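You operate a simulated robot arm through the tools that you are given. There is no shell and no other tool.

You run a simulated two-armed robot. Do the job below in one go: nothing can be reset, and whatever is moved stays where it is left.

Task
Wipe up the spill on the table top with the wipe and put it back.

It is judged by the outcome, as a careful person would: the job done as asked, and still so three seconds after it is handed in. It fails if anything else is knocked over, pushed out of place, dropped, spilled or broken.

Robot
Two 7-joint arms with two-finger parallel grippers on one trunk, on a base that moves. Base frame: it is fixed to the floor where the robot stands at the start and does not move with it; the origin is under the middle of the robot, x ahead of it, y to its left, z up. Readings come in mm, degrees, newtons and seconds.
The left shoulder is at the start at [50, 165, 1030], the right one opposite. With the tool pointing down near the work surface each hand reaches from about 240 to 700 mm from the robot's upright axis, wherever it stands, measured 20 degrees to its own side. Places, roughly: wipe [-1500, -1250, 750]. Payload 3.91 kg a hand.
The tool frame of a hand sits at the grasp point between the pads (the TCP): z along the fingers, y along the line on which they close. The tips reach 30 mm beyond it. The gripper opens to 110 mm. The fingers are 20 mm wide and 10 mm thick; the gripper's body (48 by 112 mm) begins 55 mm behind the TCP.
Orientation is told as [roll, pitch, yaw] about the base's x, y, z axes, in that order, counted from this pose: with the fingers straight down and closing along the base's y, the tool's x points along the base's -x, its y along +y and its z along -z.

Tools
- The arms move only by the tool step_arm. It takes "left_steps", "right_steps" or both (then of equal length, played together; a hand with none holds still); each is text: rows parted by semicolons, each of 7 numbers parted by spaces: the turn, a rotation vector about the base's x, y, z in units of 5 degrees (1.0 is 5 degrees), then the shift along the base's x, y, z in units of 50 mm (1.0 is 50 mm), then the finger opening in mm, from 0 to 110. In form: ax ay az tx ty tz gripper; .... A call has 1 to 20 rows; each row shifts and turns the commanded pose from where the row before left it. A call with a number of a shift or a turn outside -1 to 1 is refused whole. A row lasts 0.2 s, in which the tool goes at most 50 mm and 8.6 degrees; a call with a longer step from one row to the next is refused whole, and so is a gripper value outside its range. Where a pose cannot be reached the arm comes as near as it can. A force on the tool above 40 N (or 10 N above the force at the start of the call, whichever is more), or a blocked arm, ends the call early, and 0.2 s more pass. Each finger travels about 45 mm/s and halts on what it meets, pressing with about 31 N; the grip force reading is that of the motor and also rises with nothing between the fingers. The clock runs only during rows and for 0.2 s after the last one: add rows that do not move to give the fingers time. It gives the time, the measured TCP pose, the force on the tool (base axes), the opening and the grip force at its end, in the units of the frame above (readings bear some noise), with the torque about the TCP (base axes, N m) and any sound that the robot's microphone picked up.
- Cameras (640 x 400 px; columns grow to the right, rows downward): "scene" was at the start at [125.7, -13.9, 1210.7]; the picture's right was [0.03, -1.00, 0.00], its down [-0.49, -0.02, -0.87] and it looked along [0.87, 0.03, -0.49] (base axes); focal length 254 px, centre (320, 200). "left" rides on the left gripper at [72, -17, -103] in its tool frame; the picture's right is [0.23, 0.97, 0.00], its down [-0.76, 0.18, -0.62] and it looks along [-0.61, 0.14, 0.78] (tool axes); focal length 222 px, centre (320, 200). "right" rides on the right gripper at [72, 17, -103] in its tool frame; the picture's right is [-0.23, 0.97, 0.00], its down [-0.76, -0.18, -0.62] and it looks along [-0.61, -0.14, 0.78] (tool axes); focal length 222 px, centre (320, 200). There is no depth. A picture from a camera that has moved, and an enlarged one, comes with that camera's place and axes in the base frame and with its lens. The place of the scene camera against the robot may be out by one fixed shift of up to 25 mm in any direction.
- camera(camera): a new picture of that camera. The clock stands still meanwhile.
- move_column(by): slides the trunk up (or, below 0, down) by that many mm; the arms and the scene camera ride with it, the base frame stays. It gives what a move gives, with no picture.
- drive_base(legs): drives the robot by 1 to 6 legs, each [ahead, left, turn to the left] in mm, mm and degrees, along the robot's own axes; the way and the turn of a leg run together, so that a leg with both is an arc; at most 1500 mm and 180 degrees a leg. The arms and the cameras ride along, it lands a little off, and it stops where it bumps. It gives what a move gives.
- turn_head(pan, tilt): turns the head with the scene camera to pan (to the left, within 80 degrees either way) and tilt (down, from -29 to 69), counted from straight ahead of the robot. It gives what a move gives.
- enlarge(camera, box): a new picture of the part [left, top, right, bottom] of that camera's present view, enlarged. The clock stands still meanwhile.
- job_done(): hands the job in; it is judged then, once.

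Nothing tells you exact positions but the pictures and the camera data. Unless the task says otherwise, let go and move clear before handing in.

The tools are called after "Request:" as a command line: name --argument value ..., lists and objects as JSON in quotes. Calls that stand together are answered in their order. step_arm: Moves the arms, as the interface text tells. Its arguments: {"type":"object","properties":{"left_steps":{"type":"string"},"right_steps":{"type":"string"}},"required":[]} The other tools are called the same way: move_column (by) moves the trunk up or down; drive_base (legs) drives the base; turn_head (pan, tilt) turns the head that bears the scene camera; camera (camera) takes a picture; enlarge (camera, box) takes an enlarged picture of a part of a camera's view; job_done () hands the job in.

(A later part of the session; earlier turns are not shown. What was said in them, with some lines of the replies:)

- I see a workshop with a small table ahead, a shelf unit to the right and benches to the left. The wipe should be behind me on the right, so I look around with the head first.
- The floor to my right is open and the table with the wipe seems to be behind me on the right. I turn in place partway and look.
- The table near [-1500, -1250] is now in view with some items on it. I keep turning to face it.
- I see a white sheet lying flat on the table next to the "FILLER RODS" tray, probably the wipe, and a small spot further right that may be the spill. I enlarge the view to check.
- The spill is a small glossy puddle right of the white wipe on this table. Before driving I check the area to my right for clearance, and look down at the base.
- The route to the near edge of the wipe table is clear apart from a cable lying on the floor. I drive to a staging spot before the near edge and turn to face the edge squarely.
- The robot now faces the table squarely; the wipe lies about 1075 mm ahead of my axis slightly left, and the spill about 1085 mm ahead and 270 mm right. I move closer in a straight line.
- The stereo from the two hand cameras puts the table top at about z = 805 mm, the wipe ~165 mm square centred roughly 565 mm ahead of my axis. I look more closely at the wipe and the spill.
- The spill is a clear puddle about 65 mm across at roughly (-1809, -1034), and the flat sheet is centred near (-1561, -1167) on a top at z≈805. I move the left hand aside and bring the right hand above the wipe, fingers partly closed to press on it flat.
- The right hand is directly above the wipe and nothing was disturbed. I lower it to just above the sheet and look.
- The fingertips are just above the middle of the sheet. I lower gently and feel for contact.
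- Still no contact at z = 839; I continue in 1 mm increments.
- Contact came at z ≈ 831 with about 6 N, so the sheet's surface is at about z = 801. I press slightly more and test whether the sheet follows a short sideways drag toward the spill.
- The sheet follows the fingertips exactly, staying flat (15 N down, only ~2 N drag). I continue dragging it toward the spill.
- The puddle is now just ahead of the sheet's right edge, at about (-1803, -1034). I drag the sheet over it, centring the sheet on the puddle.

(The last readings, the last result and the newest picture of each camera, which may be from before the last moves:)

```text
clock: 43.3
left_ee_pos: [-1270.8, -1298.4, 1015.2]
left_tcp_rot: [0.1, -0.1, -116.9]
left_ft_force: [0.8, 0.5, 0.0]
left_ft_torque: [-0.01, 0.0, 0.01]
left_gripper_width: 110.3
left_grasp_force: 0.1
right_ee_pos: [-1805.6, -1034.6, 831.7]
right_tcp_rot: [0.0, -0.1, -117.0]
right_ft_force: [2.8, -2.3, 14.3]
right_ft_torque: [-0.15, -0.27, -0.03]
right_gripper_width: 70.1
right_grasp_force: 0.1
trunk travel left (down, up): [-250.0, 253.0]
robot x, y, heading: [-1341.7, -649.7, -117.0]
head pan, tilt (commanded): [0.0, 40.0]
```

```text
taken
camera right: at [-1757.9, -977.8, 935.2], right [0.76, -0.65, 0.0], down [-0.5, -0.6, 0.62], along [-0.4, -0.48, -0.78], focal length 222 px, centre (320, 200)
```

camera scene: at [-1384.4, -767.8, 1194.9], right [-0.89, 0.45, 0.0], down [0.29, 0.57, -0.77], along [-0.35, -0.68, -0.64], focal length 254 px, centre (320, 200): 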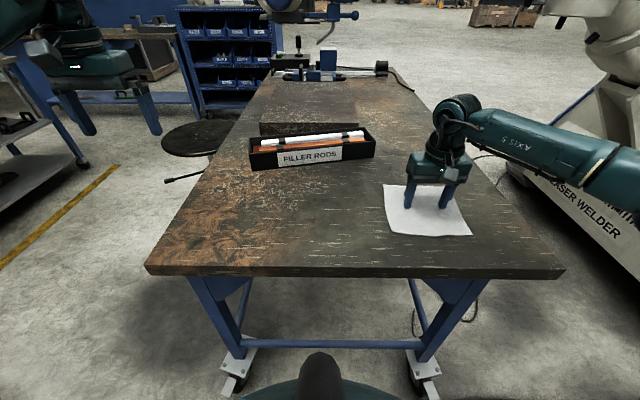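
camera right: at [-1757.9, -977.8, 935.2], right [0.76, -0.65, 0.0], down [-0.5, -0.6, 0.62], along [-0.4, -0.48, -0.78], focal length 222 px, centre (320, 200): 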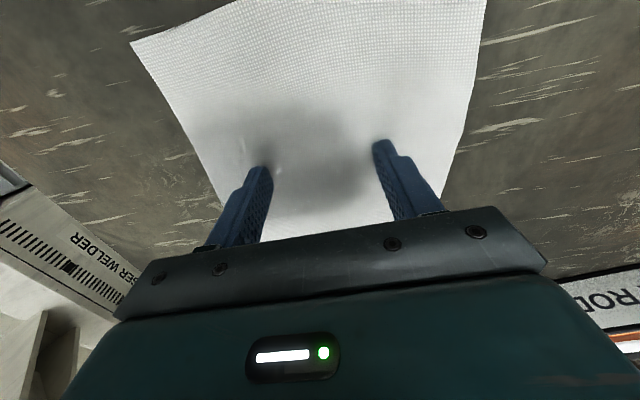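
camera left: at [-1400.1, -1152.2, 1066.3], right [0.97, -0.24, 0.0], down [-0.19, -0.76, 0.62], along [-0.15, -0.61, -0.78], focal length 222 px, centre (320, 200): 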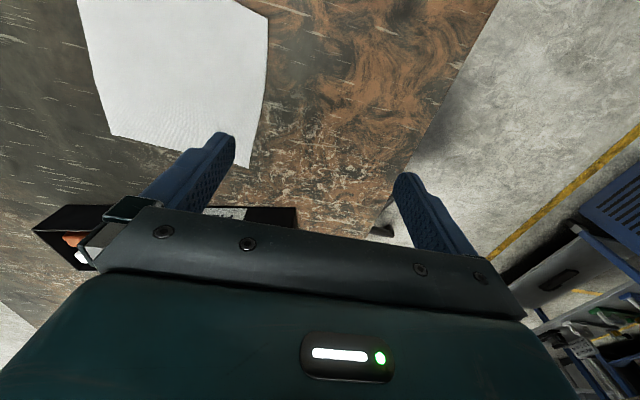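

The sheet is centred over the puddle and shows a damp patch, so it is soaking up. I now rub back and forth under light pressure.

Request:
step_arm --right_steps "0 0 0 -0.356 0.182 0 70; 0 0 0 -0.356 0.182 0 70; 0 0 0 0.356 -0.182 0 70; 0 0 0 0.356 -0.182 0 70; 0 0 0 0.356 -0.182 0 70; 0 0 0 0.356 -0.182 0 70; 0 0 0 -0.356 0.182 0 70; 0 0 0 -0.356 0.182 0 70; 0 0 0 -0.356 0.182 0 70; 0 0 0 -0.356 0.182 0 70; 0 0 0 0.356 -0.182 0 70; 0 0 0 0.356 -0.182 0 70; 0 0 0 0 0 0 70"

Request:
step_arm --right_steps "0 0 0 -0.182 -0.356 0 70; 0 0 0 -0.182 -0.356 0 70; 0 0 0 0.182 0.356 0 70; 0 0 0 0.182 0.356 0 70; 0 0 0 0.182 0.356 0 70; 0 0 0 0.182 0.356 0 70; 0 0 0 -0.182 -0.356 0 70; 0 0 0 -0.182 -0.356 0 70; 0 0 0 0 0 0 70"

Request:
camera --camera "right"

Request:
enlarge --camera "scene" --box '[370, 140, 500, 240]'

```text
clock: 46.1
left_ee_pos: [-1270.9, -1296.2, 1015.1]
left_tcp_rot: [0.0, -0.1, -116.9]
left_ft_force: [0.0, 0.4, 0.2]
left_ft_torque: [-0.01, -0.04, 0.0]
left_gripper_width: 110.0
left_grasp_force: 0.1
right_ee_pos: [-1806.6, -1034.5, 831.3]
right_tcp_rot: [0.0, -0.1, -117.1]
right_ft_force: [-4.8, 1.8, 20.4]
right_ft_torque: [0.0, -0.04, 0.01]
right_gripper_width: 69.5
right_grasp_force: 0.2
trunk travel left (down, up): [-250.0, 253.0]
robot x, y, heading: [-1338.1, -653.5, -117.1]
head pan, tilt (commanded): [0.0, 40.0]
```

```text
clock: 48.1
left_ee_pos: [-1269.4, -1296.3, 1015.6]
left_tcp_rot: [-0.2, -0.2, -116.8]
left_ft_force: [-0.1, 0.8, -0.2]
left_ft_torque: [0.01, -0.01, 0.01]
left_gripper_width: 109.9
left_grasp_force: 0.0
right_ee_pos: [-1802.9, -1034.3, 830.5]
right_tcp_rot: [0.0, -0.2, -117.0]
right_ft_force: [3.6, 5.1, 21.8]
right_ft_torque: [0.06, -0.33, 0.03]
right_gripper_width: 70.1
right_grasp_force: 0.0
trunk travel left (down, up): [-250.0, 253.0]
robot x, y, heading: [-1340.3, -653.0, -116.9]
head pan, tilt (commanded): [0.0, 40.0]
```

```text
taken
camera right: at [-1755.8, -977.2, 935.0], right [0.76, -0.64, 0.0], down [-0.5, -0.6, 0.63], along [-0.4, -0.48, -0.78], focal length 222 px, centre (320, 200)
```

right: 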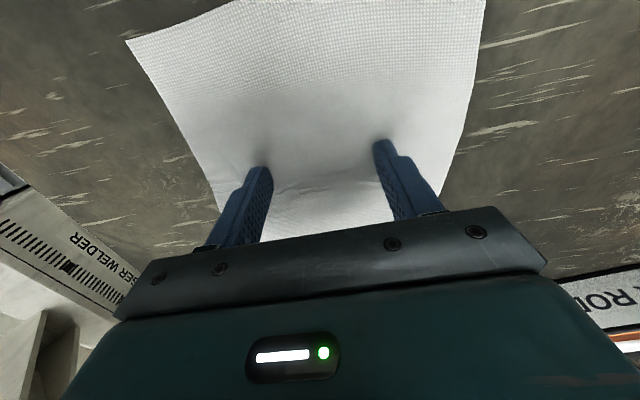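

```text
4.00 times, centred on (435, 190) of scene
camera zoom: at [-1383.8, -767.0, 1195.0], right [-0.89, 0.45, 0.0], down [0.29, 0.57, -0.77], along [-0.35, -0.68, -0.64], focal length 1016 px, centre (-140, 240)
```

zoom: 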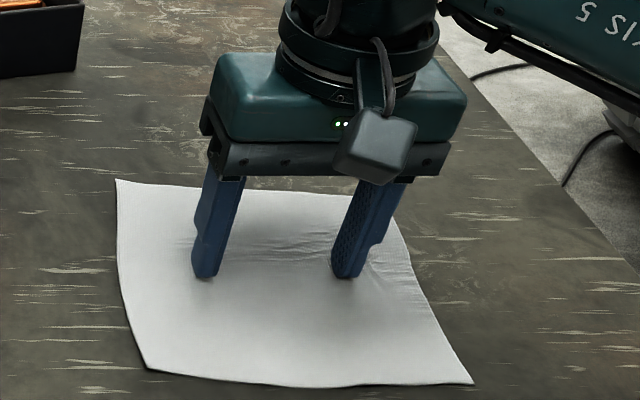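

The rubbing is done, though the sheet got a few slight creases on its far side. I ease the pressure and drag the sheet partway back to check the spot.

Request:
step_arm --right_steps "0 0 0 0 0 0.01 70; 0 0 0 0.36 -0.19 0 70; 0 0 0 0.36 -0.19 0 70; 0 0 0 0.36 -0.19 0 70; 0 0 0 0.36 -0.19 0 70; 0 0 0 0.36 -0.19 0 70; 0 0 0 0.36 -0.19 0 70; 0 0 0 0.36 -0.19 0 70; 0 0 0 0 0 0 70"

Request:
camera --camera "scene"

Request:
enlarge --camera "scene" --box '[310, 140, 510, 250]'

Request:
camera --camera "right"

```text
clock: 50.1
left_ee_pos: [-1270.1, -1296.5, 1016.4]
left_tcp_rot: [0.0, -0.1, -116.9]
left_ft_force: [0.4, 0.2, 0.2]
left_ft_torque: [0.02, 0.0, 0.0]
left_gripper_width: 110.3
left_grasp_force: 0.1
right_ee_pos: [-1677.1, -1102.8, 831.5]
right_tcp_rot: [0.1, -0.1, -117.0]
right_ft_force: [-4.1, 2.2, 20.0]
right_ft_torque: [0.13, 0.13, 0.02]
right_gripper_width: 69.8
right_grasp_force: 0.0
trunk travel left (down, up): [-250.0, 253.0]
robot x, y, heading: [-1337.6, -649.6, -117.0]
head pan, tilt (commanded): [0.0, 40.0]
```

```text
taken
camera scene: at [-1384.8, -767.1, 1195.0], right [-0.89, 0.45, 0.0], down [0.29, 0.57, -0.77], along [-0.35, -0.68, -0.64], focal length 254 px, centre (320, 200)
```

scene: 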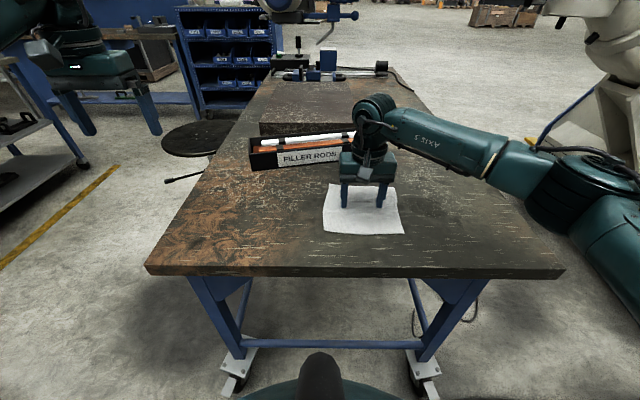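

```text
3.20 times, centred on (410, 195) of scene
camera zoom: at [-1384.8, -767.1, 1195.0], right [-0.89, 0.45, 0.0], down [0.29, 0.57, -0.77], along [-0.35, -0.68, -0.64], focal length 813 px, centre (32, 216)
```

zoom: 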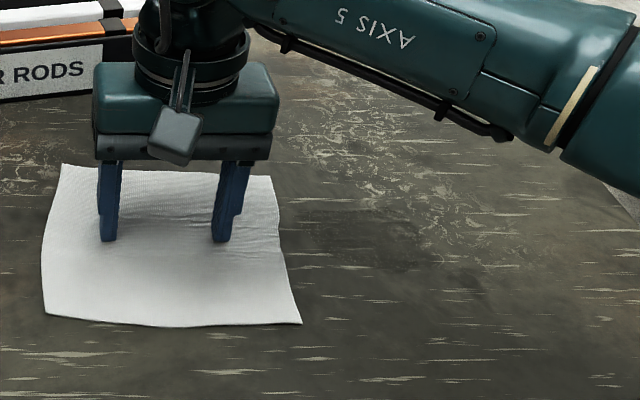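

```text
taken
camera right: at [-1630.5, -1046.0, 935.1], right [0.76, -0.64, 0.0], down [-0.5, -0.6, 0.62], along [-0.4, -0.48, -0.78], focal length 222 px, centre (320, 200)
```

right: 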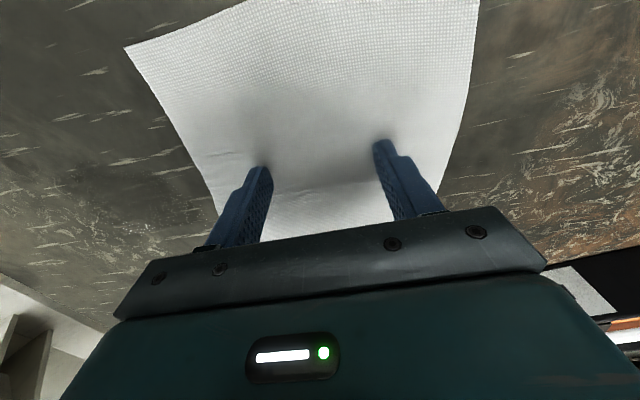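

The glossy patch seems gone; I zoom in on the spot from both cameras to check for residue before returning the sheet.

Request:
enlarge --camera "right" --box '[40, 100, 240, 240]'

Request:
enlarge --camera "scene" --box '[400, 170, 500, 240]'

```text
2.86 times, centred on (140, 170) of right
camera zoom: at [-1630.5, -1046.0, 935.1], right [0.76, -0.64, 0.0], down [-0.5, -0.6, 0.62], along [-0.4, -0.48, -0.78], focal length 635 px, centre (834, 286)
```

zoom: 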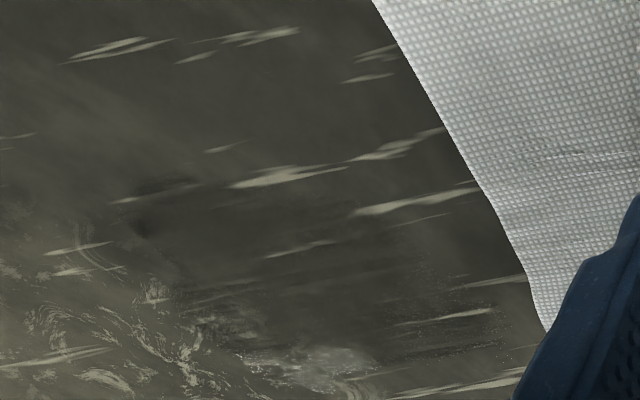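

```text
5.71 times, centred on (450, 205) of scene
camera zoom: at [-1384.8, -767.1, 1195.0], right [-0.89, 0.45, 0.0], down [0.29, 0.57, -0.77], along [-0.35, -0.68, -0.64], focal length 1452 px, centre (-423, 171)
```

zoom: 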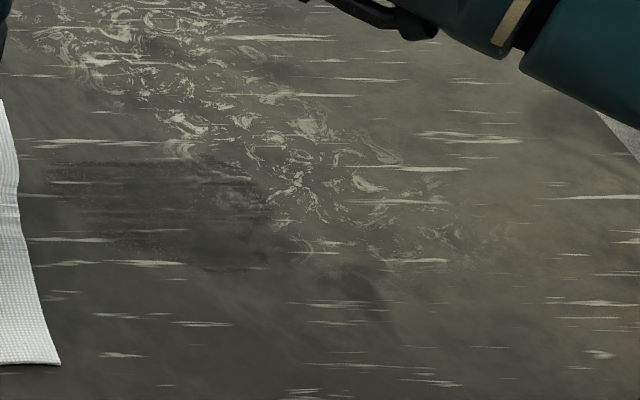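

A faint smear with droplets is left where the puddle was, so one rub was not enough. I drag the sheet back over it and wipe in a raster of overlapping strokes.

Request:
step_arm --right_steps "0 0 0 -0.381 0.195 0.003 70; 0 0 0 -0.381 0.195 0 70; 0 0 0 -0.381 0.195 0 70; 0 0 0 -0.381 0.195 0 70; 0 0 0 -0.381 0.195 0 70; 0 0 0 -0.381 0.195 0 70; 0 0 0 -0.381 0.195 0 70; 0 0 0 -0.445 0.228 0 70; 0 0 0 -0.445 0.228 0 70; 0 0 0 0.246 0.481 0 70; 0 0 0 0.445 -0.228 0 70; 0 0 0 0.445 -0.228 0 70; 0 0 0 0.445 -0.228 0 70; 0 0 0 0.445 -0.228 0 70; 0 0 0 -0.182 -0.356 0 70; 0 0 0 -0.445 0.228 0 70; 0 0 0 -0.445 0.228 0 70; 0 0 0 -0.445 0.228 0 70; 0 0 0 -0.445 0.228 0 70; 0 0 0 -0.182 -0.356 0 70"

Request:
camera --camera "scene"

```text
clock: 54.3
left_ee_pos: [-1270.7, -1297.5, 1015.3]
left_tcp_rot: [-0.1, 0.0, -116.8]
left_ft_force: [0.0, 0.2, 0.2]
left_ft_torque: [0.0, -0.01, 0.03]
left_gripper_width: 109.9
left_grasp_force: 0.0
right_ee_pos: [-1862.9, -1021.3, 831.1]
right_tcp_rot: [0.0, 0.0, -117.1]
right_ft_force: [0.3, 0.7, 0.4]
right_ft_torque: [0.02, 0.0, 0.01]
right_gripper_width: 69.6
right_grasp_force: 0.0
trunk travel left (down, up): [-250.0, 253.0]
robot x, y, heading: [-1339.2, -649.3, -116.9]
head pan, tilt (commanded): [0.0, 40.0]
```

```text
taken
camera scene: at [-1385.4, -768.6, 1194.6], right [-0.89, 0.45, 0.0], down [0.29, 0.57, -0.77], along [-0.35, -0.68, -0.64], focal length 254 px, centre (320, 200)
```

scene: 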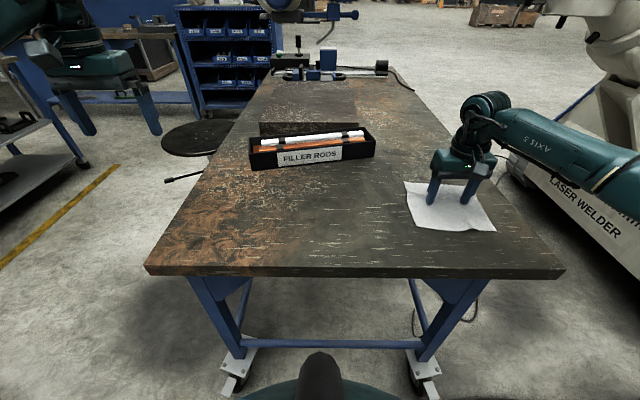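

The sheet is still under the fingers but contact pressure has dropped to nearly zero. I lower a little to restore it.

Request:
step_arm --right_steps "0 0 0 0 0 -0.01 70; 0 0 0 0 0 -0.01 70; 0 0 0 0 0 0 70"

Request:
camera --camera "right"

Request:
enlarge --camera "scene" --box '[380, 140, 520, 240]'

```text
clock: 55.1
left_ee_pos: [-1270.1, -1297.6, 1015.9]
left_tcp_rot: [0.0, -0.1, -116.9]
left_ft_force: [0.2, 0.2, 0.6]
left_ft_torque: [-0.01, 0.0, 0.03]
left_gripper_width: 110.1
left_grasp_force: 0.1
right_ee_pos: [-1862.1, -1022.0, 830.3]
right_tcp_rot: [0.0, -0.2, -116.9]
right_ft_force: [-0.3, 0.7, 8.5]
right_ft_torque: [0.02, -0.02, -0.01]
right_gripper_width: 69.8
right_grasp_force: 0.2
trunk travel left (down, up): [-250.0, 253.0]
robot x, y, heading: [-1335.7, -647.9, -116.9]
head pan, tilt (commanded): [0.0, 40.0]
```

```text
taken
camera right: at [-1814.5, -964.6, 935.1], right [0.76, -0.65, 0.0], down [-0.5, -0.6, 0.63], along [-0.4, -0.48, -0.78], focal length 222 px, centre (320, 200)
```

right: 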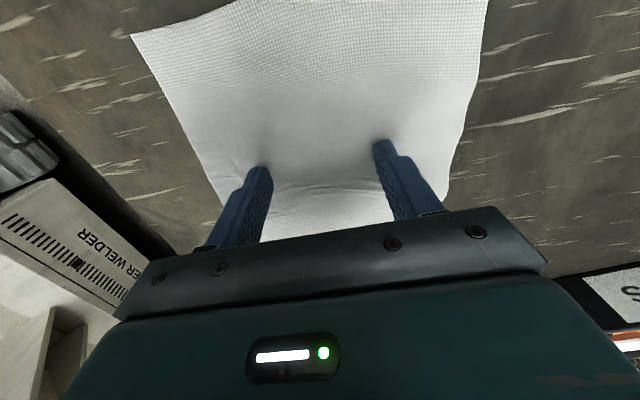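

```text
4.00 times, centred on (450, 190) of scene
camera zoom: at [-1384.9, -768.1, 1194.9], right [-0.89, 0.45, 0.0], down [0.29, 0.57, -0.77], along [-0.35, -0.68, -0.64], focal length 1016 px, centre (-200, 240)
```

zoom: 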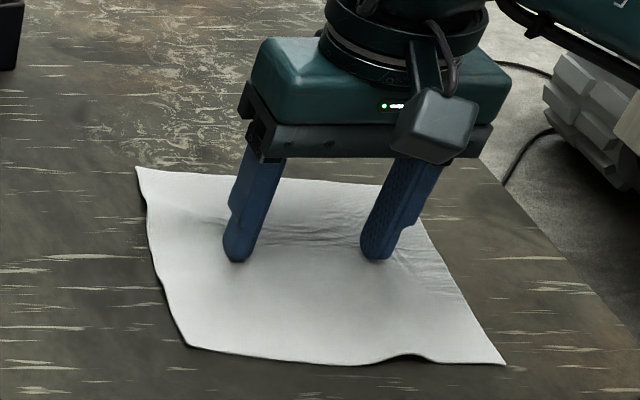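

Request:
step_arm --right_steps "0 0 0 0.445 -0.228 -0.004 70; 0 0 0 0.445 -0.228 0 70; 0 0 0 0.445 -0.228 0 70; 0 0 0 0.445 -0.228 0 70; 0 0 0 -0.182 -0.356 0 70; 0 0 0 -0.445 0.228 0 70; 0 0 0 -0.445 0.228 0 70; 0 0 0 -0.445 0.228 0 70; 0 0 0 -0.445 0.228 0 70; 0 0 0 0 0 0 70"

Request:
step_arm --right_steps "0 0 0 -0.182 -0.356 -0.004 70; 0 0 0 0.445 -0.228 0 70; 0 0 0 0.445 -0.228 0 70; 0 0 0 0.445 -0.228 0 70; 0 0 0 0.445 -0.228 0 70; 0 0 0 0.182 0.356 0 70; 0 0 0 -0.445 0.228 0 70; 0 0 0 -0.445 0.228 0 70; 0 0 0 -0.445 0.228 0 70; 0 0 0 0.182 0.356 0 70; 0 0 0 0.445 -0.228 0 70; 0 0 0 0.445 -0.228 0 70; 0 0 0 0.445 -0.228 0 70; 0 0 0 0 0 0 70"

Request:
camera --camera "right"

Request:
camera --camera "scene"

```text
clock: 57.3
left_ee_pos: [-1268.9, -1297.0, 1015.1]
left_tcp_rot: [-0.1, -0.1, -116.9]
left_ft_force: [-0.6, 0.1, -0.1]
left_ft_torque: [0.01, 0.02, 0.0]
left_gripper_width: 109.9
left_grasp_force: 0.1
right_ee_pos: [-1869.8, -1038.4, 831.1]
right_tcp_rot: [-0.1, -0.2, -117.0]
right_ft_force: [4.8, -2.3, 16.1]
right_ft_torque: [-0.11, -0.22, -0.03]
right_gripper_width: 69.7
right_grasp_force: 0.0
trunk travel left (down, up): [-250.0, 253.0]
robot x, y, heading: [-1338.8, -650.2, -117.2]
head pan, tilt (commanded): [0.0, 40.0]
```

```text
clock: 60.3
left_ee_pos: [-1270.3, -1297.5, 1016.2]
left_tcp_rot: [0.0, -0.1, -116.9]
left_ft_force: [0.2, -0.1, 0.2]
left_ft_torque: [-0.04, -0.03, -0.02]
left_gripper_width: 110.0
left_grasp_force: 0.0
right_ee_pos: [-1772.9, -1066.7, 831.9]
right_tcp_rot: [0.0, -0.1, -117.0]
right_ft_force: [-2.9, 3.3, 17.7]
right_ft_torque: [0.02, -0.11, 0.05]
right_gripper_width: 69.2
right_grasp_force: 0.1
trunk travel left (down, up): [-250.0, 253.0]
robot x, y, heading: [-1341.6, -648.5, -117.3]
head pan, tilt (commanded): [0.0, 40.0]
```

```text
taken
camera right: at [-1725.5, -1008.9, 935.1], right [0.76, -0.64, 0.0], down [-0.5, -0.6, 0.62], along [-0.4, -0.48, -0.78], focal length 222 px, centre (320, 200)
```

right: 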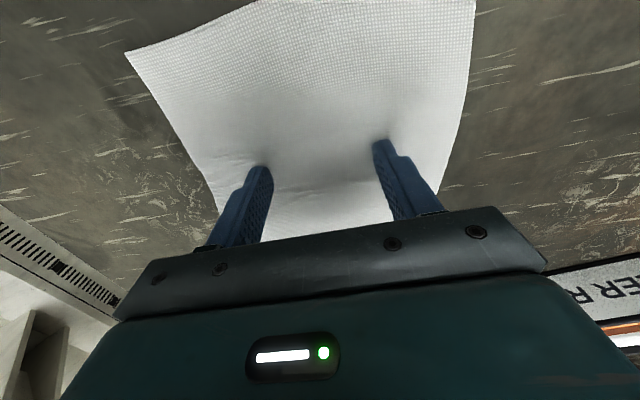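

```text
taken
camera scene: at [-1384.6, -767.4, 1195.0], right [-0.89, 0.45, 0.0], down [0.29, 0.57, -0.77], along [-0.35, -0.68, -0.64], focal length 254 px, centre (320, 200)
```

scene: 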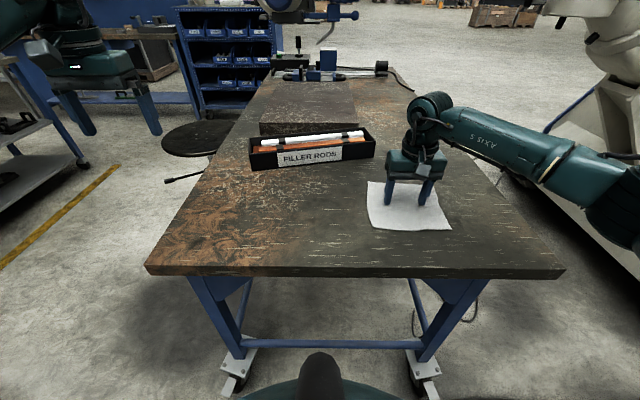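

I drag the sheet left again, clear of the wiped area, to inspect it.

Request:
step_arm --right_steps "0 0 0 0.445 -0.228 0.004 70; 0 0 0 0.445 -0.228 0 70; 0 0 0 0.445 -0.228 0 70; 0 0 0 0.445 -0.228 0 70; 0 0 0 0.445 -0.228 0 70; 0 0 0 0.445 -0.228 0 70; 0 0 0 0 0 0 70"

Request:
enlarge --camera "scene" --box '[380, 160, 520, 250]'

Request:
enlarge --camera "right" --box '[0, 80, 240, 240]'

Request:
camera --camera "right"

```text
clock: 61.9
left_ee_pos: [-1270.6, -1296.7, 1016.4]
left_tcp_rot: [-0.1, -0.1, -116.9]
left_ft_force: [-0.2, 0.2, 0.3]
left_ft_torque: [-0.07, -0.02, 0.0]
left_gripper_width: 110.1
left_grasp_force: 0.0
right_ee_pos: [-1638.3, -1134.1, 831.1]
right_tcp_rot: [0.0, -0.2, -117.0]
right_ft_force: [-3.4, 3.0, 21.3]
right_ft_torque: [0.12, 0.15, 0.05]
right_gripper_width: 69.8
right_grasp_force: 0.1
trunk travel left (down, up): [-250.0, 253.0]
robot x, y, heading: [-1339.9, -650.6, -117.2]
head pan, tilt (commanded): [0.0, 40.0]
```

```text
4.44 times, centred on (450, 205) of scene
camera zoom: at [-1384.7, -766.9, 1194.9], right [-0.89, 0.45, 0.0], down [0.29, 0.57, -0.77], along [-0.35, -0.68, -0.64], focal length 1129 px, centre (-258, 178)
```

zoom: 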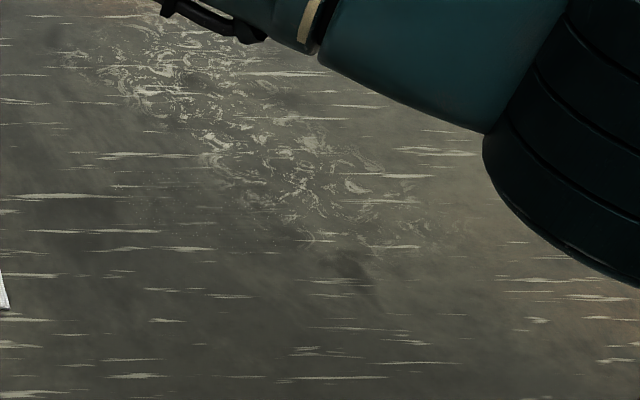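

```text
2.50 times, centred on (120, 160) of right
camera zoom: at [-1591.4, -1077.8, 935.0], right [0.76, -0.64, 0.0], down [-0.5, -0.6, 0.63], along [-0.4, -0.48, -0.78], focal length 555 px, centre (820, 300)
```

zoom: 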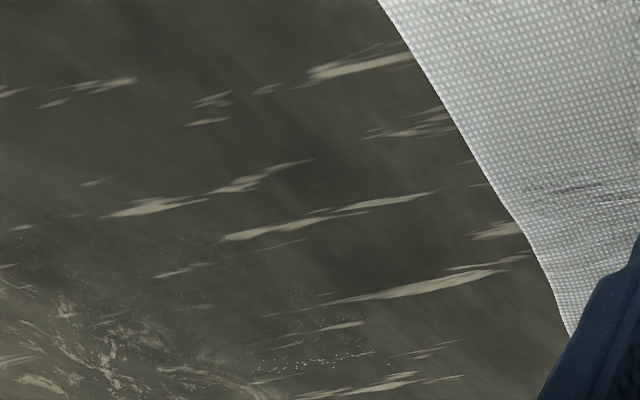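

```text
taken
camera right: at [-1591.4, -1077.8, 935.0], right [0.76, -0.64, 0.0], down [-0.5, -0.6, 0.63], along [-0.4, -0.48, -0.78], focal length 222 px, centre (320, 200)
```

right: 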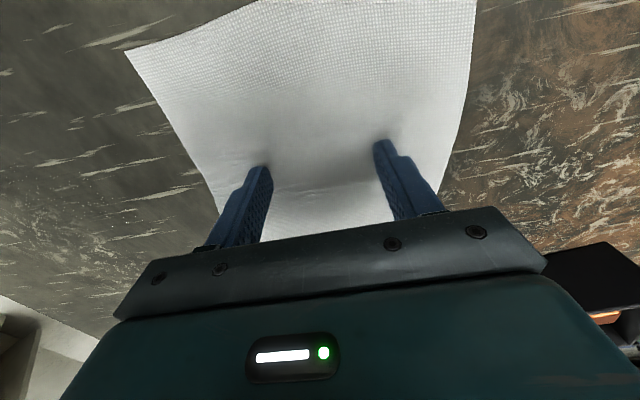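

Most of it is gone; I zoom in to check for the last specks.

Request:
enlarge --camera "scene" --box '[385, 170, 475, 230]'

Request:
enlarge --camera "right" --box '[0, 150, 170, 250]'

```text
6.67 times, centred on (430, 200) of scene
camera zoom: at [-1384.7, -766.9, 1194.9], right [-0.89, 0.45, 0.0], down [0.29, 0.57, -0.77], along [-0.35, -0.68, -0.64], focal length 1694 px, centre (-413, 200)
```

zoom: 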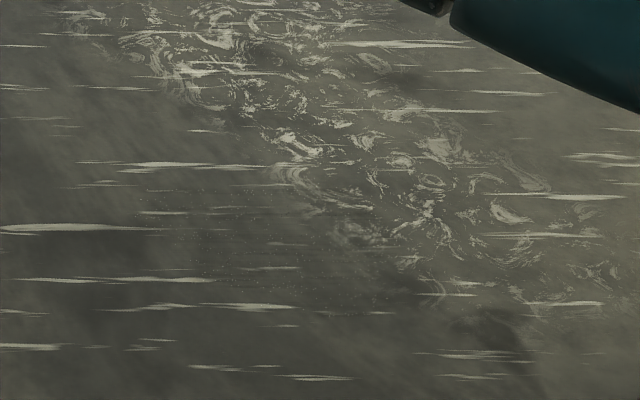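

```text
3.76 times, centred on (85, 200) of right
camera zoom: at [-1591.4, -1077.8, 935.0], right [0.76, -0.64, 0.0], down [-0.5, -0.6, 0.63], along [-0.4, -0.48, -0.78], focal length 836 px, centre (1205, 200)
```

zoom: 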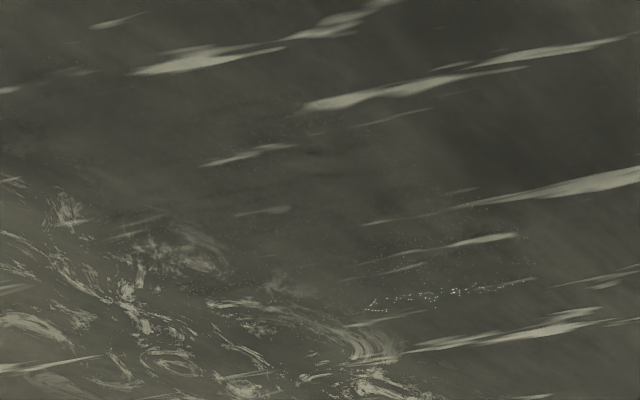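

Only faint specks remain; one more full raster pass should clear them.

Request:
step_arm --right_steps "0 0 0 -0.445 0.228 0 70; 0 0 0 -0.445 0.228 0 70; 0 0 0 -0.445 0.228 0 70; 0 0 0 -0.445 0.228 0 70; 0 0 0 -0.445 0.228 -0.003 70; 0 0 0 -0.445 0.228 -0.003 70; 0 0 0 -0.445 0.228 -0.003 70; 0 0 0 -0.445 0.228 -0.003 70; 0 0 0 -0.445 0.228 0 70; 0 0 0 -0.445 0.228 0 70; 0 0 0 0.164 0.320 0 70; 0 0 0 0.445 -0.228 0 70; 0 0 0 0.445 -0.228 0 70; 0 0 0 0.445 -0.228 0 70; 0 0 0 0.445 -0.228 0 70; 0 0 0 0.164 0.320 0 70; 0 0 0 -0.445 0.228 0 70; 0 0 0 -0.445 0.228 0 70; 0 0 0 -0.445 0.228 0 70; 0 0 0 -0.445 0.228 0 70"

Request:
step_arm --right_steps "0 0 0 -0.328 -0.641 0 70; 0 0 0 0.445 -0.228 0 70; 0 0 0 0.445 -0.228 0 70; 0 0 0 0.445 -0.228 0 70; 0 0 0 0.445 -0.228 0 70; 0 0 0 -0.164 -0.320 0 70; 0 0 0 -0.445 0.228 0 70; 0 0 0 -0.445 0.228 0 70; 0 0 0 -0.445 0.228 0 70; 0 0 0 -0.445 0.228 0 70; 0 0 0 -0.164 -0.320 0 70; 0 0 0 0.445 -0.228 0 70; 0 0 0 0.445 -0.228 0 70; 0 0 0 0.445 -0.228 0 70; 0 0 0 0.445 -0.228 0 70; 0 0 0 0.164 0.320 0 70; 0 0 0 -0.445 0.228 0 70; 0 0 0 -0.445 0.228 0 70; 0 0 0 0.164 0.320 0 70; 0 0 0 0 0 0 70"

Request:
camera --camera "scene"

```text
clock: 66.1
left_ee_pos: [-1270.5, -1296.4, 1015.8]
left_tcp_rot: [-0.1, 0.0, -116.8]
left_ft_force: [-0.7, 0.4, 0.0]
left_ft_torque: [0.03, 0.02, 0.0]
left_gripper_width: 110.2
left_grasp_force: 0.2
right_ee_pos: [-1843.8, -990.4, 831.8]
right_tcp_rot: [0.0, -0.1, -117.0]
right_ft_force: [3.5, -0.2, 15.9]
right_ft_torque: [-0.06, -0.21, -0.04]
right_gripper_width: 69.7
right_grasp_force: 0.0
trunk travel left (down, up): [-250.0, 253.0]
robot x, y, heading: [-1337.4, -650.7, -117.0]
head pan, tilt (commanded): [0.0, 40.0]
```

```text
clock: 70.3
left_ee_pos: [-1270.3, -1296.5, 1015.0]
left_tcp_rot: [0.0, -0.1, -117.0]
left_ft_force: [0.4, -0.3, -0.6]
left_ft_torque: [-0.01, -0.01, -0.02]
left_gripper_width: 109.9
left_grasp_force: 0.2
right_ee_pos: [-1819.2, -1044.4, 831.1]
right_tcp_rot: [-0.1, -0.3, -117.3]
right_ft_force: [-4.1, -3.5, 21.6]
right_ft_torque: [-0.19, -0.12, -0.03]
right_gripper_width: 69.6
right_grasp_force: 0.1
trunk travel left (down, up): [-250.0, 253.0]
robot x, y, heading: [-1338.7, -649.0, -117.2]
head pan, tilt (commanded): [0.0, 40.0]
```

```text
taken
camera scene: at [-1384.6, -767.6, 1195.0], right [-0.89, 0.45, 0.0], down [0.29, 0.57, -0.77], along [-0.35, -0.68, -0.64], focal length 254 px, centre (320, 200)
```

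scene: 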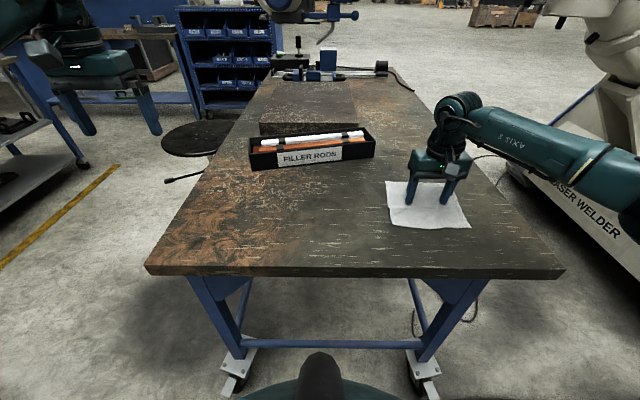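

Request:
step_arm --right_steps "0 0 0 0.445 -0.228 0.003 70; 0 0 0 0.445 -0.228 0.003 70; 0 0 0 0.445 -0.228 0.003 70; 0 0 0 0.445 -0.228 0 70; 0 0 0 0.445 -0.228 0 70; 0 0 0 0.445 -0.228 0 70; 0 0 0 0.445 -0.228 0 70; 0 0 0 0.445 -0.228 0 70; 0 0 0 0 0 0 70"

Request:
enlarge --camera "scene" --box '[385, 170, 475, 230]'

Request:
enlarge --camera "right" --box '[0, 130, 190, 250]'

Request:
camera --camera "scene"

```text
clock: 72.3
left_ee_pos: [-1269.7, -1297.4, 1015.6]
left_tcp_rot: [0.0, 0.0, -116.9]
left_ft_force: [0.1, -0.3, 0.1]
left_ft_torque: [0.03, 0.01, -0.01]
left_gripper_width: 110.0
left_grasp_force: 0.1
right_ee_pos: [-1639.3, -1136.3, 831.0]
right_tcp_rot: [0.0, -0.2, -116.9]
right_ft_force: [-2.8, 2.4, 15.8]
right_ft_torque: [0.11, 0.13, 0.06]
right_gripper_width: 69.8
right_grasp_force: 0.0
trunk travel left (down, up): [-250.0, 253.0]
robot x, y, heading: [-1340.5, -649.1, -117.1]
head pan, tilt (commanded): [0.0, 40.0]
```

```text
6.67 times, centred on (430, 200) of scene
camera zoom: at [-1384.9, -767.3, 1195.0], right [-0.89, 0.45, 0.0], down [0.29, 0.57, -0.77], along [-0.35, -0.68, -0.64], focal length 1694 px, centre (-413, 200)
```

zoom: 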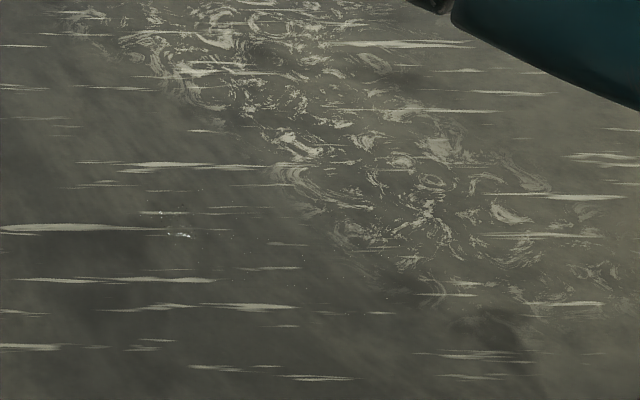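

```text
3.33 times, centred on (95, 190) of right
camera zoom: at [-1593.3, -1078.7, 935.1], right [0.76, -0.64, 0.0], down [-0.5, -0.6, 0.63], along [-0.4, -0.48, -0.78], focal length 740 px, centre (1070, 233)
```

zoom: 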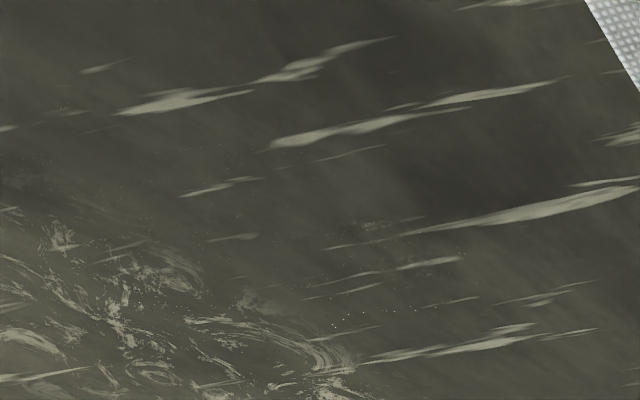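

```text
taken
camera scene: at [-1384.9, -767.3, 1195.0], right [-0.89, 0.45, 0.0], down [0.29, 0.57, -0.77], along [-0.35, -0.68, -0.64], focal length 254 px, centre (320, 200)
```

scene: 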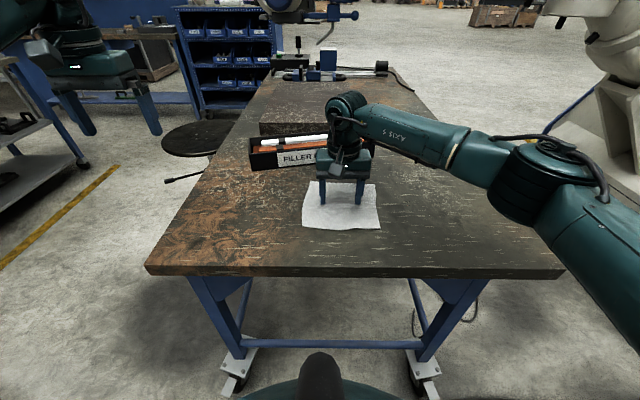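

Just a couple of tiny drops remain at about 585 mm ahead and 205–225 mm right. I do one more targeted pass over that band.

Request:
step_arm --right_steps "0 0 0 -0.445 0.228 0 70; 0 0 0 -0.445 0.228 0 70; 0 0 0 -0.445 0.228 -0.003 70; 0 0 0 -0.445 0.228 -0.003 70; 0 0 0 -0.445 0.228 -0.003 70; 0 0 0 -0.445 0.228 -0.003 70; 0 0 0 -0.445 0.228 -0.003 70; 0 0 0 -0.445 0.228 0 70; 0 0 0 -0.182 -0.356 0 70; 0 0 0 0.445 -0.228 0 70; 0 0 0 0.445 -0.228 0 70; 0 0 0 0.445 -0.228 0 70; 0 0 0 0.445 -0.228 0 70; 0 0 0 -0.137 -0.267 0 70; 0 0 0 -0.445 0.228 0 70; 0 0 0 -0.445 0.228 0 70; 0 0 0 -0.445 0.228 0 70; 0 0 0 -0.445 0.228 0 70; 0 0 0 0.228 0.445 0 70; 0 0 0 0 0 0 70"

Request:
step_arm --right_steps "0 0 0 0.445 -0.228 0 70; 0 0 0 0.445 -0.228 0 70; 0 0 0 0.445 -0.228 0 70; 0 0 0 0.445 -0.228 0 70; 0 0 0 0.137 0.267 0 70; 0 0 0 -0.445 0.228 0 70; 0 0 0 -0.445 0.228 0 70; 0 0 0 -0.445 0.228 0 70; 0 0 0 -0.445 0.228 0 70; 0 0 0 -0.445 0.228 0 70; 0 0 0 0.137 0.267 0 70; 0 0 0 0.445 -0.228 0 70; 0 0 0 0.445 -0.228 0 70; 0 0 0 0.445 -0.228 0 70; 0 0 0 0.445 -0.228 0 70; 0 0 0 -0.137 -0.267 0 70; 0 0 0 0 0 0 70"

Request:
step_arm --right_steps "0 0 0 0.445 -0.228 0.003 70; 0 0 0 0.445 -0.228 0.003 70; 0 0 0 0.445 -0.228 0.003 70; 0 0 0 0.445 -0.228 0 70; 0 0 0 0.445 -0.228 0 70; 0 0 0 0 0 0 70"

Request:
enlarge --camera "scene" --box '[385, 170, 475, 230]'

Request:
enlarge --camera "right" --box '[0, 130, 190, 250]'

Request:
camera --camera "scene"

```text
clock: 76.5
left_ee_pos: [-1270.3, -1296.5, 1015.9]
left_tcp_rot: [0.0, -0.1, -117.0]
left_ft_force: [0.2, 0.1, 0.3]
left_ft_torque: [0.0, -0.02, 0.01]
left_gripper_width: 109.9
left_grasp_force: 0.0
right_ee_pos: [-1823.9, -1052.5, 832.1]
right_tcp_rot: [0.0, -0.5, -117.2]
right_ft_force: [-5.6, -2.7, 24.9]
right_ft_torque: [-0.2, -0.23, -0.04]
right_gripper_width: 69.3
right_grasp_force: 0.1
trunk travel left (down, up): [-250.0, 253.0]
robot x, y, heading: [-1338.7, -648.5, -116.9]
head pan, tilt (commanded): [0.0, 40.0]
```

```text
clock: 80.1
left_ee_pos: [-1268.9, -1295.8, 1014.8]
left_tcp_rot: [-0.1, -0.2, -116.8]
left_ft_force: [-0.5, 0.2, -0.1]
left_ft_torque: [-0.01, 0.0, 0.04]
left_gripper_width: 110.0
left_grasp_force: 0.0
right_ee_pos: [-1746.3, -1073.4, 831.3]
right_tcp_rot: [-0.1, -0.2, -116.9]
right_ft_force: [5.4, 4.0, 22.4]
right_ft_torque: [0.2, 0.02, -0.06]
right_gripper_width: 69.5
right_grasp_force: 0.1
trunk travel left (down, up): [-250.0, 253.0]
robot x, y, heading: [-1338.2, -648.7, -116.9]
head pan, tilt (commanded): [0.0, 40.0]
```

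```text
clock: 81.5
left_ee_pos: [-1270.2, -1295.0, 1016.5]
left_tcp_rot: [0.0, -0.2, -116.9]
left_ft_force: [-0.6, 0.3, 0.0]
left_ft_torque: [-0.01, 0.0, 0.01]
left_gripper_width: 109.8
left_grasp_force: 0.1
right_ee_pos: [-1636.8, -1130.4, 830.3]
right_tcp_rot: [0.0, -0.5, -117.1]
right_ft_force: [-6.7, 4.0, 30.2]
right_ft_torque: [0.27, 0.36, 0.01]
right_gripper_width: 70.3
right_grasp_force: 0.1
trunk travel left (down, up): [-250.0, 253.0]
robot x, y, heading: [-1336.9, -649.9, -117.1]
head pan, tilt (commanded): [0.0, 40.0]
```

```text
6.67 times, centred on (430, 200) of scene
camera zoom: at [-1384.6, -766.3, 1195.1], right [-0.89, 0.45, 0.0], down [0.29, 0.57, -0.77], along [-0.35, -0.68, -0.64], focal length 1694 px, centre (-413, 200)
```

zoom: 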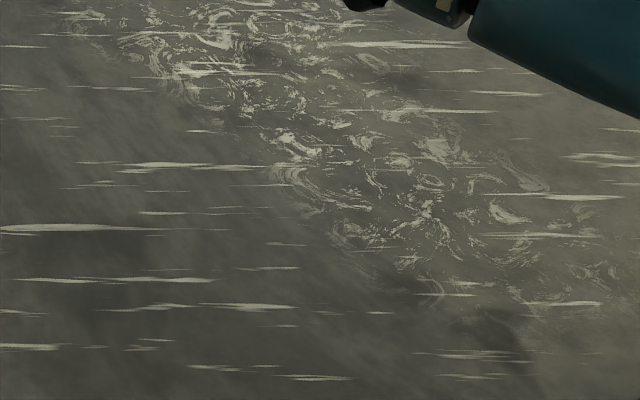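

```text
3.33 times, centred on (95, 190) of right
camera zoom: at [-1590.0, -1072.9, 934.8], right [0.76, -0.65, 0.0], down [-0.5, -0.59, 0.63], along [-0.4, -0.48, -0.78], focal length 740 px, centre (1070, 233)
```

zoom: 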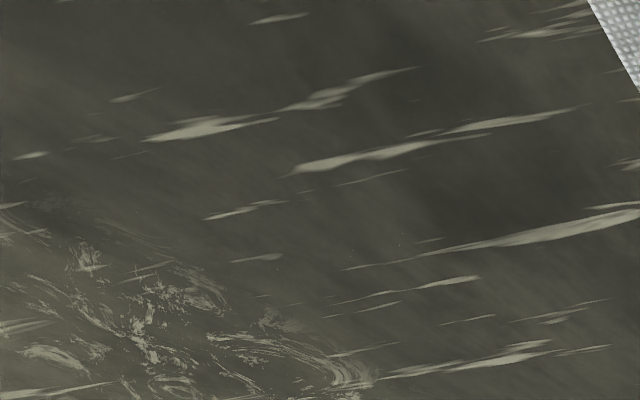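

```text
taken
camera scene: at [-1384.6, -766.3, 1195.1], right [-0.89, 0.45, 0.0], down [0.29, 0.57, -0.77], along [-0.35, -0.68, -0.64], focal length 254 px, centre (320, 200)
```

scene: 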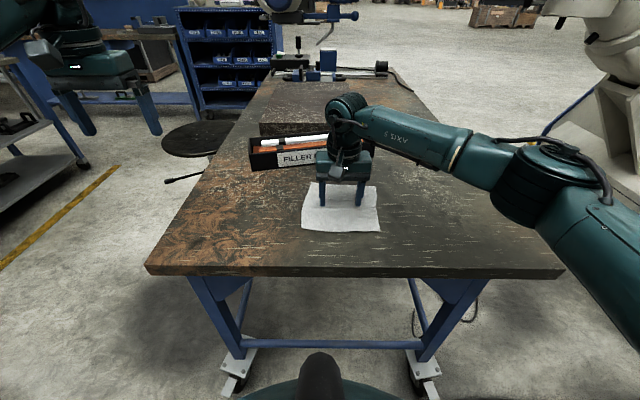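

The spot is clean now in both views. I ease the pressure and drag the sheet the rest of the way to its original place.

Request:
step_arm --right_steps "0 0 0 0 0 0.012 70; 0 0 0 0.38 -0.185 0 70; 0 0 0 0.38 -0.185 0 70; 0 0 0 0.38 -0.185 0 70; 0 0 0 0.38 -0.185 0 70; 0 0 0 0 0 0 70"

Request:
enlarge --camera "scene" --box '[240, 160, 370, 250]'

Request:
camera --camera "right"

```text
clock: 82.9
left_ee_pos: [-1270.5, -1297.2, 1016.2]
left_tcp_rot: [0.0, -0.2, -116.9]
left_ft_force: [-0.3, -0.2, 0.8]
left_ft_torque: [0.01, 0.02, 0.0]
left_gripper_width: 110.1
left_grasp_force: 0.1
right_ee_pos: [-1561.1, -1168.6, 831.2]
right_tcp_rot: [0.0, -0.2, -116.9]
right_ft_force: [-3.7, 4.1, 21.9]
right_ft_torque: [0.19, 0.2, 0.03]
right_gripper_width: 70.3
right_grasp_force: 0.4
trunk travel left (down, up): [-250.0, 253.0]
robot x, y, heading: [-1339.6, -650.6, -117.2]
head pan, tilt (commanded): [0.0, 40.0]
```

```text
4.44 times, centred on (305, 205) of scene
camera zoom: at [-1385.0, -766.7, 1195.0], right [-0.89, 0.45, 0.0], down [0.29, 0.57, -0.77], along [-0.35, -0.68, -0.64], focal length 1129 px, centre (387, 178)
```

zoom: 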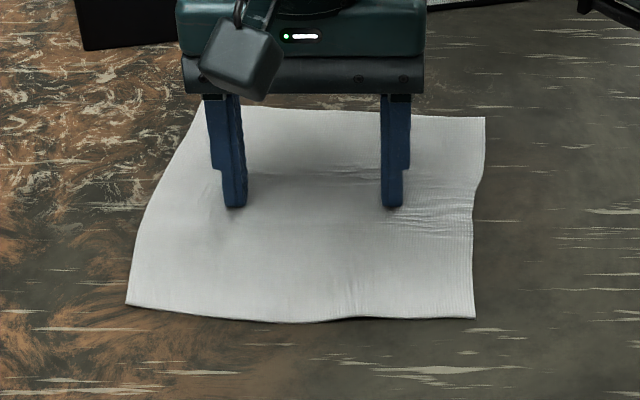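

```text
taken
camera right: at [-1513.9, -1111.3, 935.0], right [0.76, -0.64, 0.0], down [-0.5, -0.6, 0.63], along [-0.4, -0.48, -0.78], focal length 222 px, centre (320, 200)
```

right: 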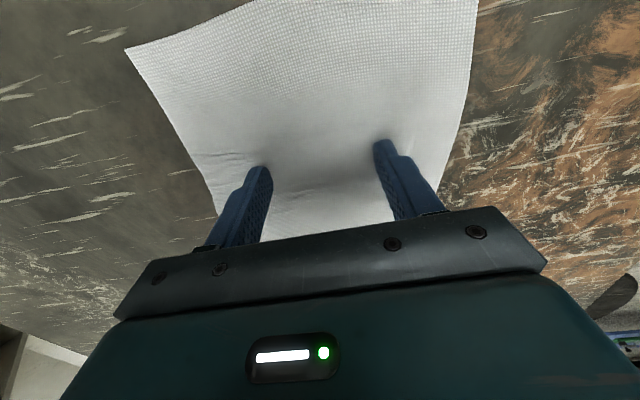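

The sheet is within about 5 mm of its original outline. I nudge it left those few millimetres, then lift straight up off it.

Request:
step_arm --right_steps "0 0 0 0.09 -0.046 0.004 70; 0 0 0 0 0 0 70; 0 0 0 0 0 0.02 70; 0 0 0 0 0 0.02 70; 0 0 0 0 0 0.1 70; 0 0 0 0 0 0.4 70; 0 0 0 0 0 0.8 70; 0 0 0 0 0 0.9 70; 0 0 0 0 0 0.9 70; 0 0 0 0 0 0 70"

Request:
enlarge --camera "scene" --box '[240, 160, 370, 250]'

Request:
camera --camera "right"

```text
clock: 85.1
left_ee_pos: [-1271.0, -1298.4, 1016.0]
left_tcp_rot: [0.1, 0.1, -116.9]
left_ft_force: [-0.2, -0.3, 0.0]
left_ft_torque: [0.02, 0.01, -0.01]
left_gripper_width: 109.6
left_grasp_force: 0.1
right_ee_pos: [-1559.0, -1170.5, 985.9]
right_tcp_rot: [0.0, 0.0, -117.0]
right_ft_force: [-0.2, 0.4, -0.1]
right_ft_torque: [0.03, 0.05, 0.01]
right_gripper_width: 70.3
right_grasp_force: 0.0
trunk travel left (down, up): [-250.0, 253.0]
robot x, y, heading: [-1338.9, -653.1, -117.1]
head pan, tilt (commanded): [0.0, 40.0]
```

```text
4.44 times, centred on (305, 205) of scene
camera zoom: at [-1385.6, -768.6, 1194.7], right [-0.89, 0.45, 0.0], down [0.29, 0.57, -0.77], along [-0.35, -0.68, -0.64], focal length 1129 px, centre (387, 178)
```

zoom: 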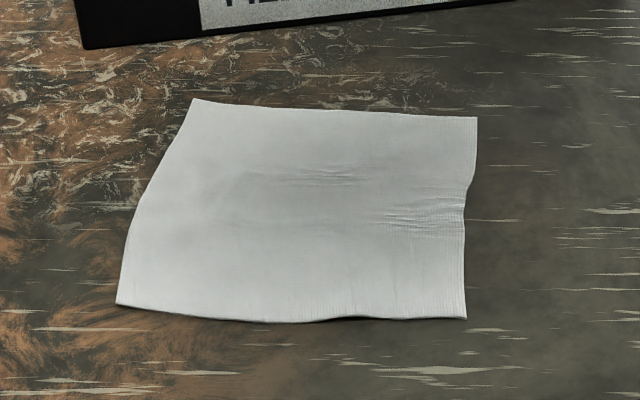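

```text
taken
camera right: at [-1511.8, -1114.0, 1089.2], right [0.76, -0.64, 0.0], down [-0.5, -0.6, 0.62], along [-0.4, -0.48, -0.78], focal length 222 px, centre (320, 200)
```

right: 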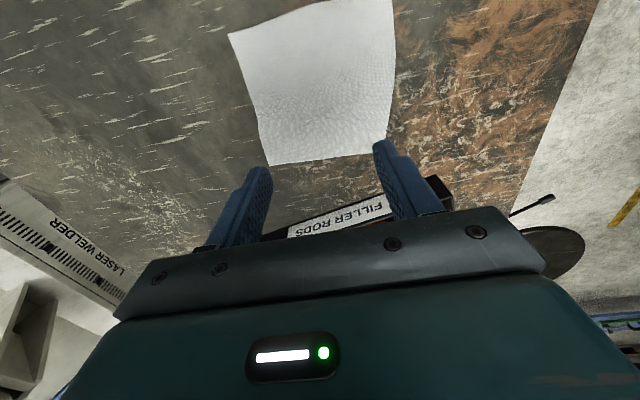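

The sheet lies back in its original outline. I move the right hand back over the spill site for a last inspection from the same vantage as before.

Request:
step_arm --right_steps "0 0 0 -0.709 0.52 0.043 70; 0 0 0 -0.709 0.52 0.043 70; 0 0 0 -0.709 0.52 0.043 70; 0 0 0 -0.709 0.52 0.043 70; 0 0 0 -0.709 0.52 0.043 70; 0 0 0 -0.709 0.52 0.043 70; 0 0 0 -0.709 0.52 0.043 70; 0 0 0 0 0 0 110; 0 0 0 0 0 0 110; 0 0 0 0 0 0 110"

Request:
enlarge --camera "right" --box '[240, 50, 440, 200]'

Request:
camera --camera "scene"

Request:
enlarge --camera "scene" --box '[370, 150, 500, 250]'

```text
clock: 87.3
left_ee_pos: [-1270.0, -1297.3, 1014.1]
left_tcp_rot: [-0.1, 0.1, -116.9]
left_ft_force: [-0.1, -0.6, 0.0]
left_ft_torque: [0.02, 0.03, 0.02]
left_gripper_width: 110.1
left_grasp_force: 0.0
right_ee_pos: [-1803.8, -988.9, 1001.6]
right_tcp_rot: [0.0, -0.1, -117.0]
right_ft_force: [-0.2, 0.1, -0.6]
right_ft_torque: [0.01, 0.03, -0.01]
right_gripper_width: 109.9
right_grasp_force: 0.0
trunk travel left (down, up): [-250.0, 253.0]
robot x, y, heading: [-1340.5, -647.0, -117.0]
head pan, tilt (commanded): [0.0, 40.0]
```

```text
2.67 times, centred on (340, 125) of right
camera zoom: at [-1757.5, -932.2, 1105.5], right [0.76, -0.65, 0.0], down [-0.5, -0.6, 0.62], along [-0.4, -0.48, -0.78], focal length 592 px, centre (267, 400)
```

zoom: 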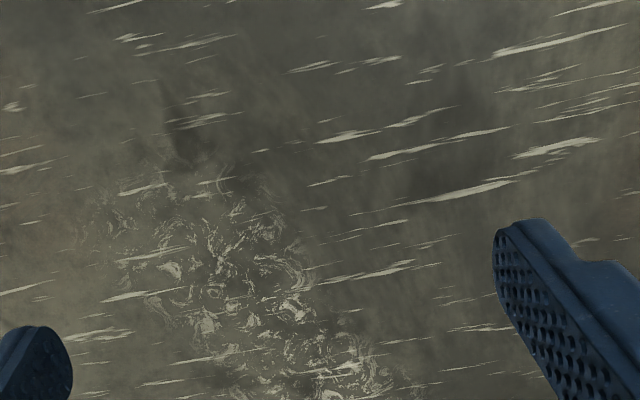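

```text
taken
camera scene: at [-1385.6, -768.6, 1194.7], right [-0.89, 0.45, 0.0], down [0.29, 0.57, -0.77], along [-0.35, -0.68, -0.64], focal length 254 px, centre (320, 200)
```

scene: 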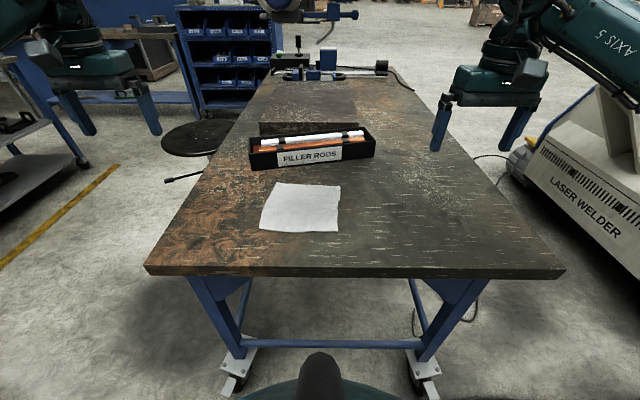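

```text
4.00 times, centred on (435, 200) of scene
camera zoom: at [-1385.6, -768.6, 1194.7], right [-0.89, 0.45, 0.0], down [0.29, 0.57, -0.77], along [-0.35, -0.68, -0.64], focal length 1016 px, centre (-140, 200)
```

zoom: 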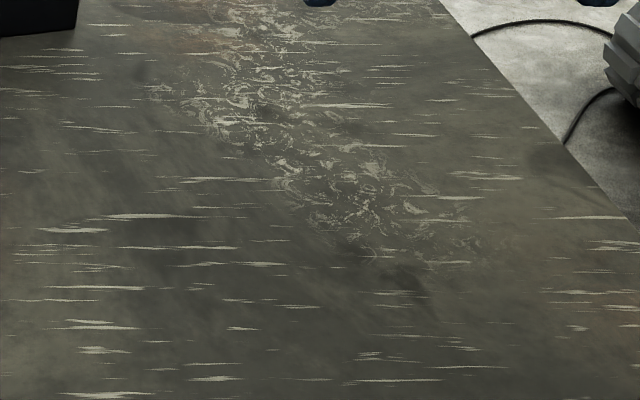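

The puddle is gone from both views, the wipe is back flat in its original spot, and the tray and other items haven't moved. Both hands are clear, so I hand the job in.

Request:
job_done

```text
The job is handed in.
```

The spill is wiped up, and the wipe is back where it was, flat and within a few millimetres of its original outline. It took several passes. A faint smear and a few small drops showed after the first ones, and I kept wiping until both cameras showed a clean table.

- **Creases:** the wipe has a few slight creases from the rubbing.
- **Cable:** to reach the table I had to drive the base over a cable lying on the floor. It caused no bump.
- **Everything else:** the filler rod tray and the other things on the table look unmoved in the last picture. Both hands are clear above the table.
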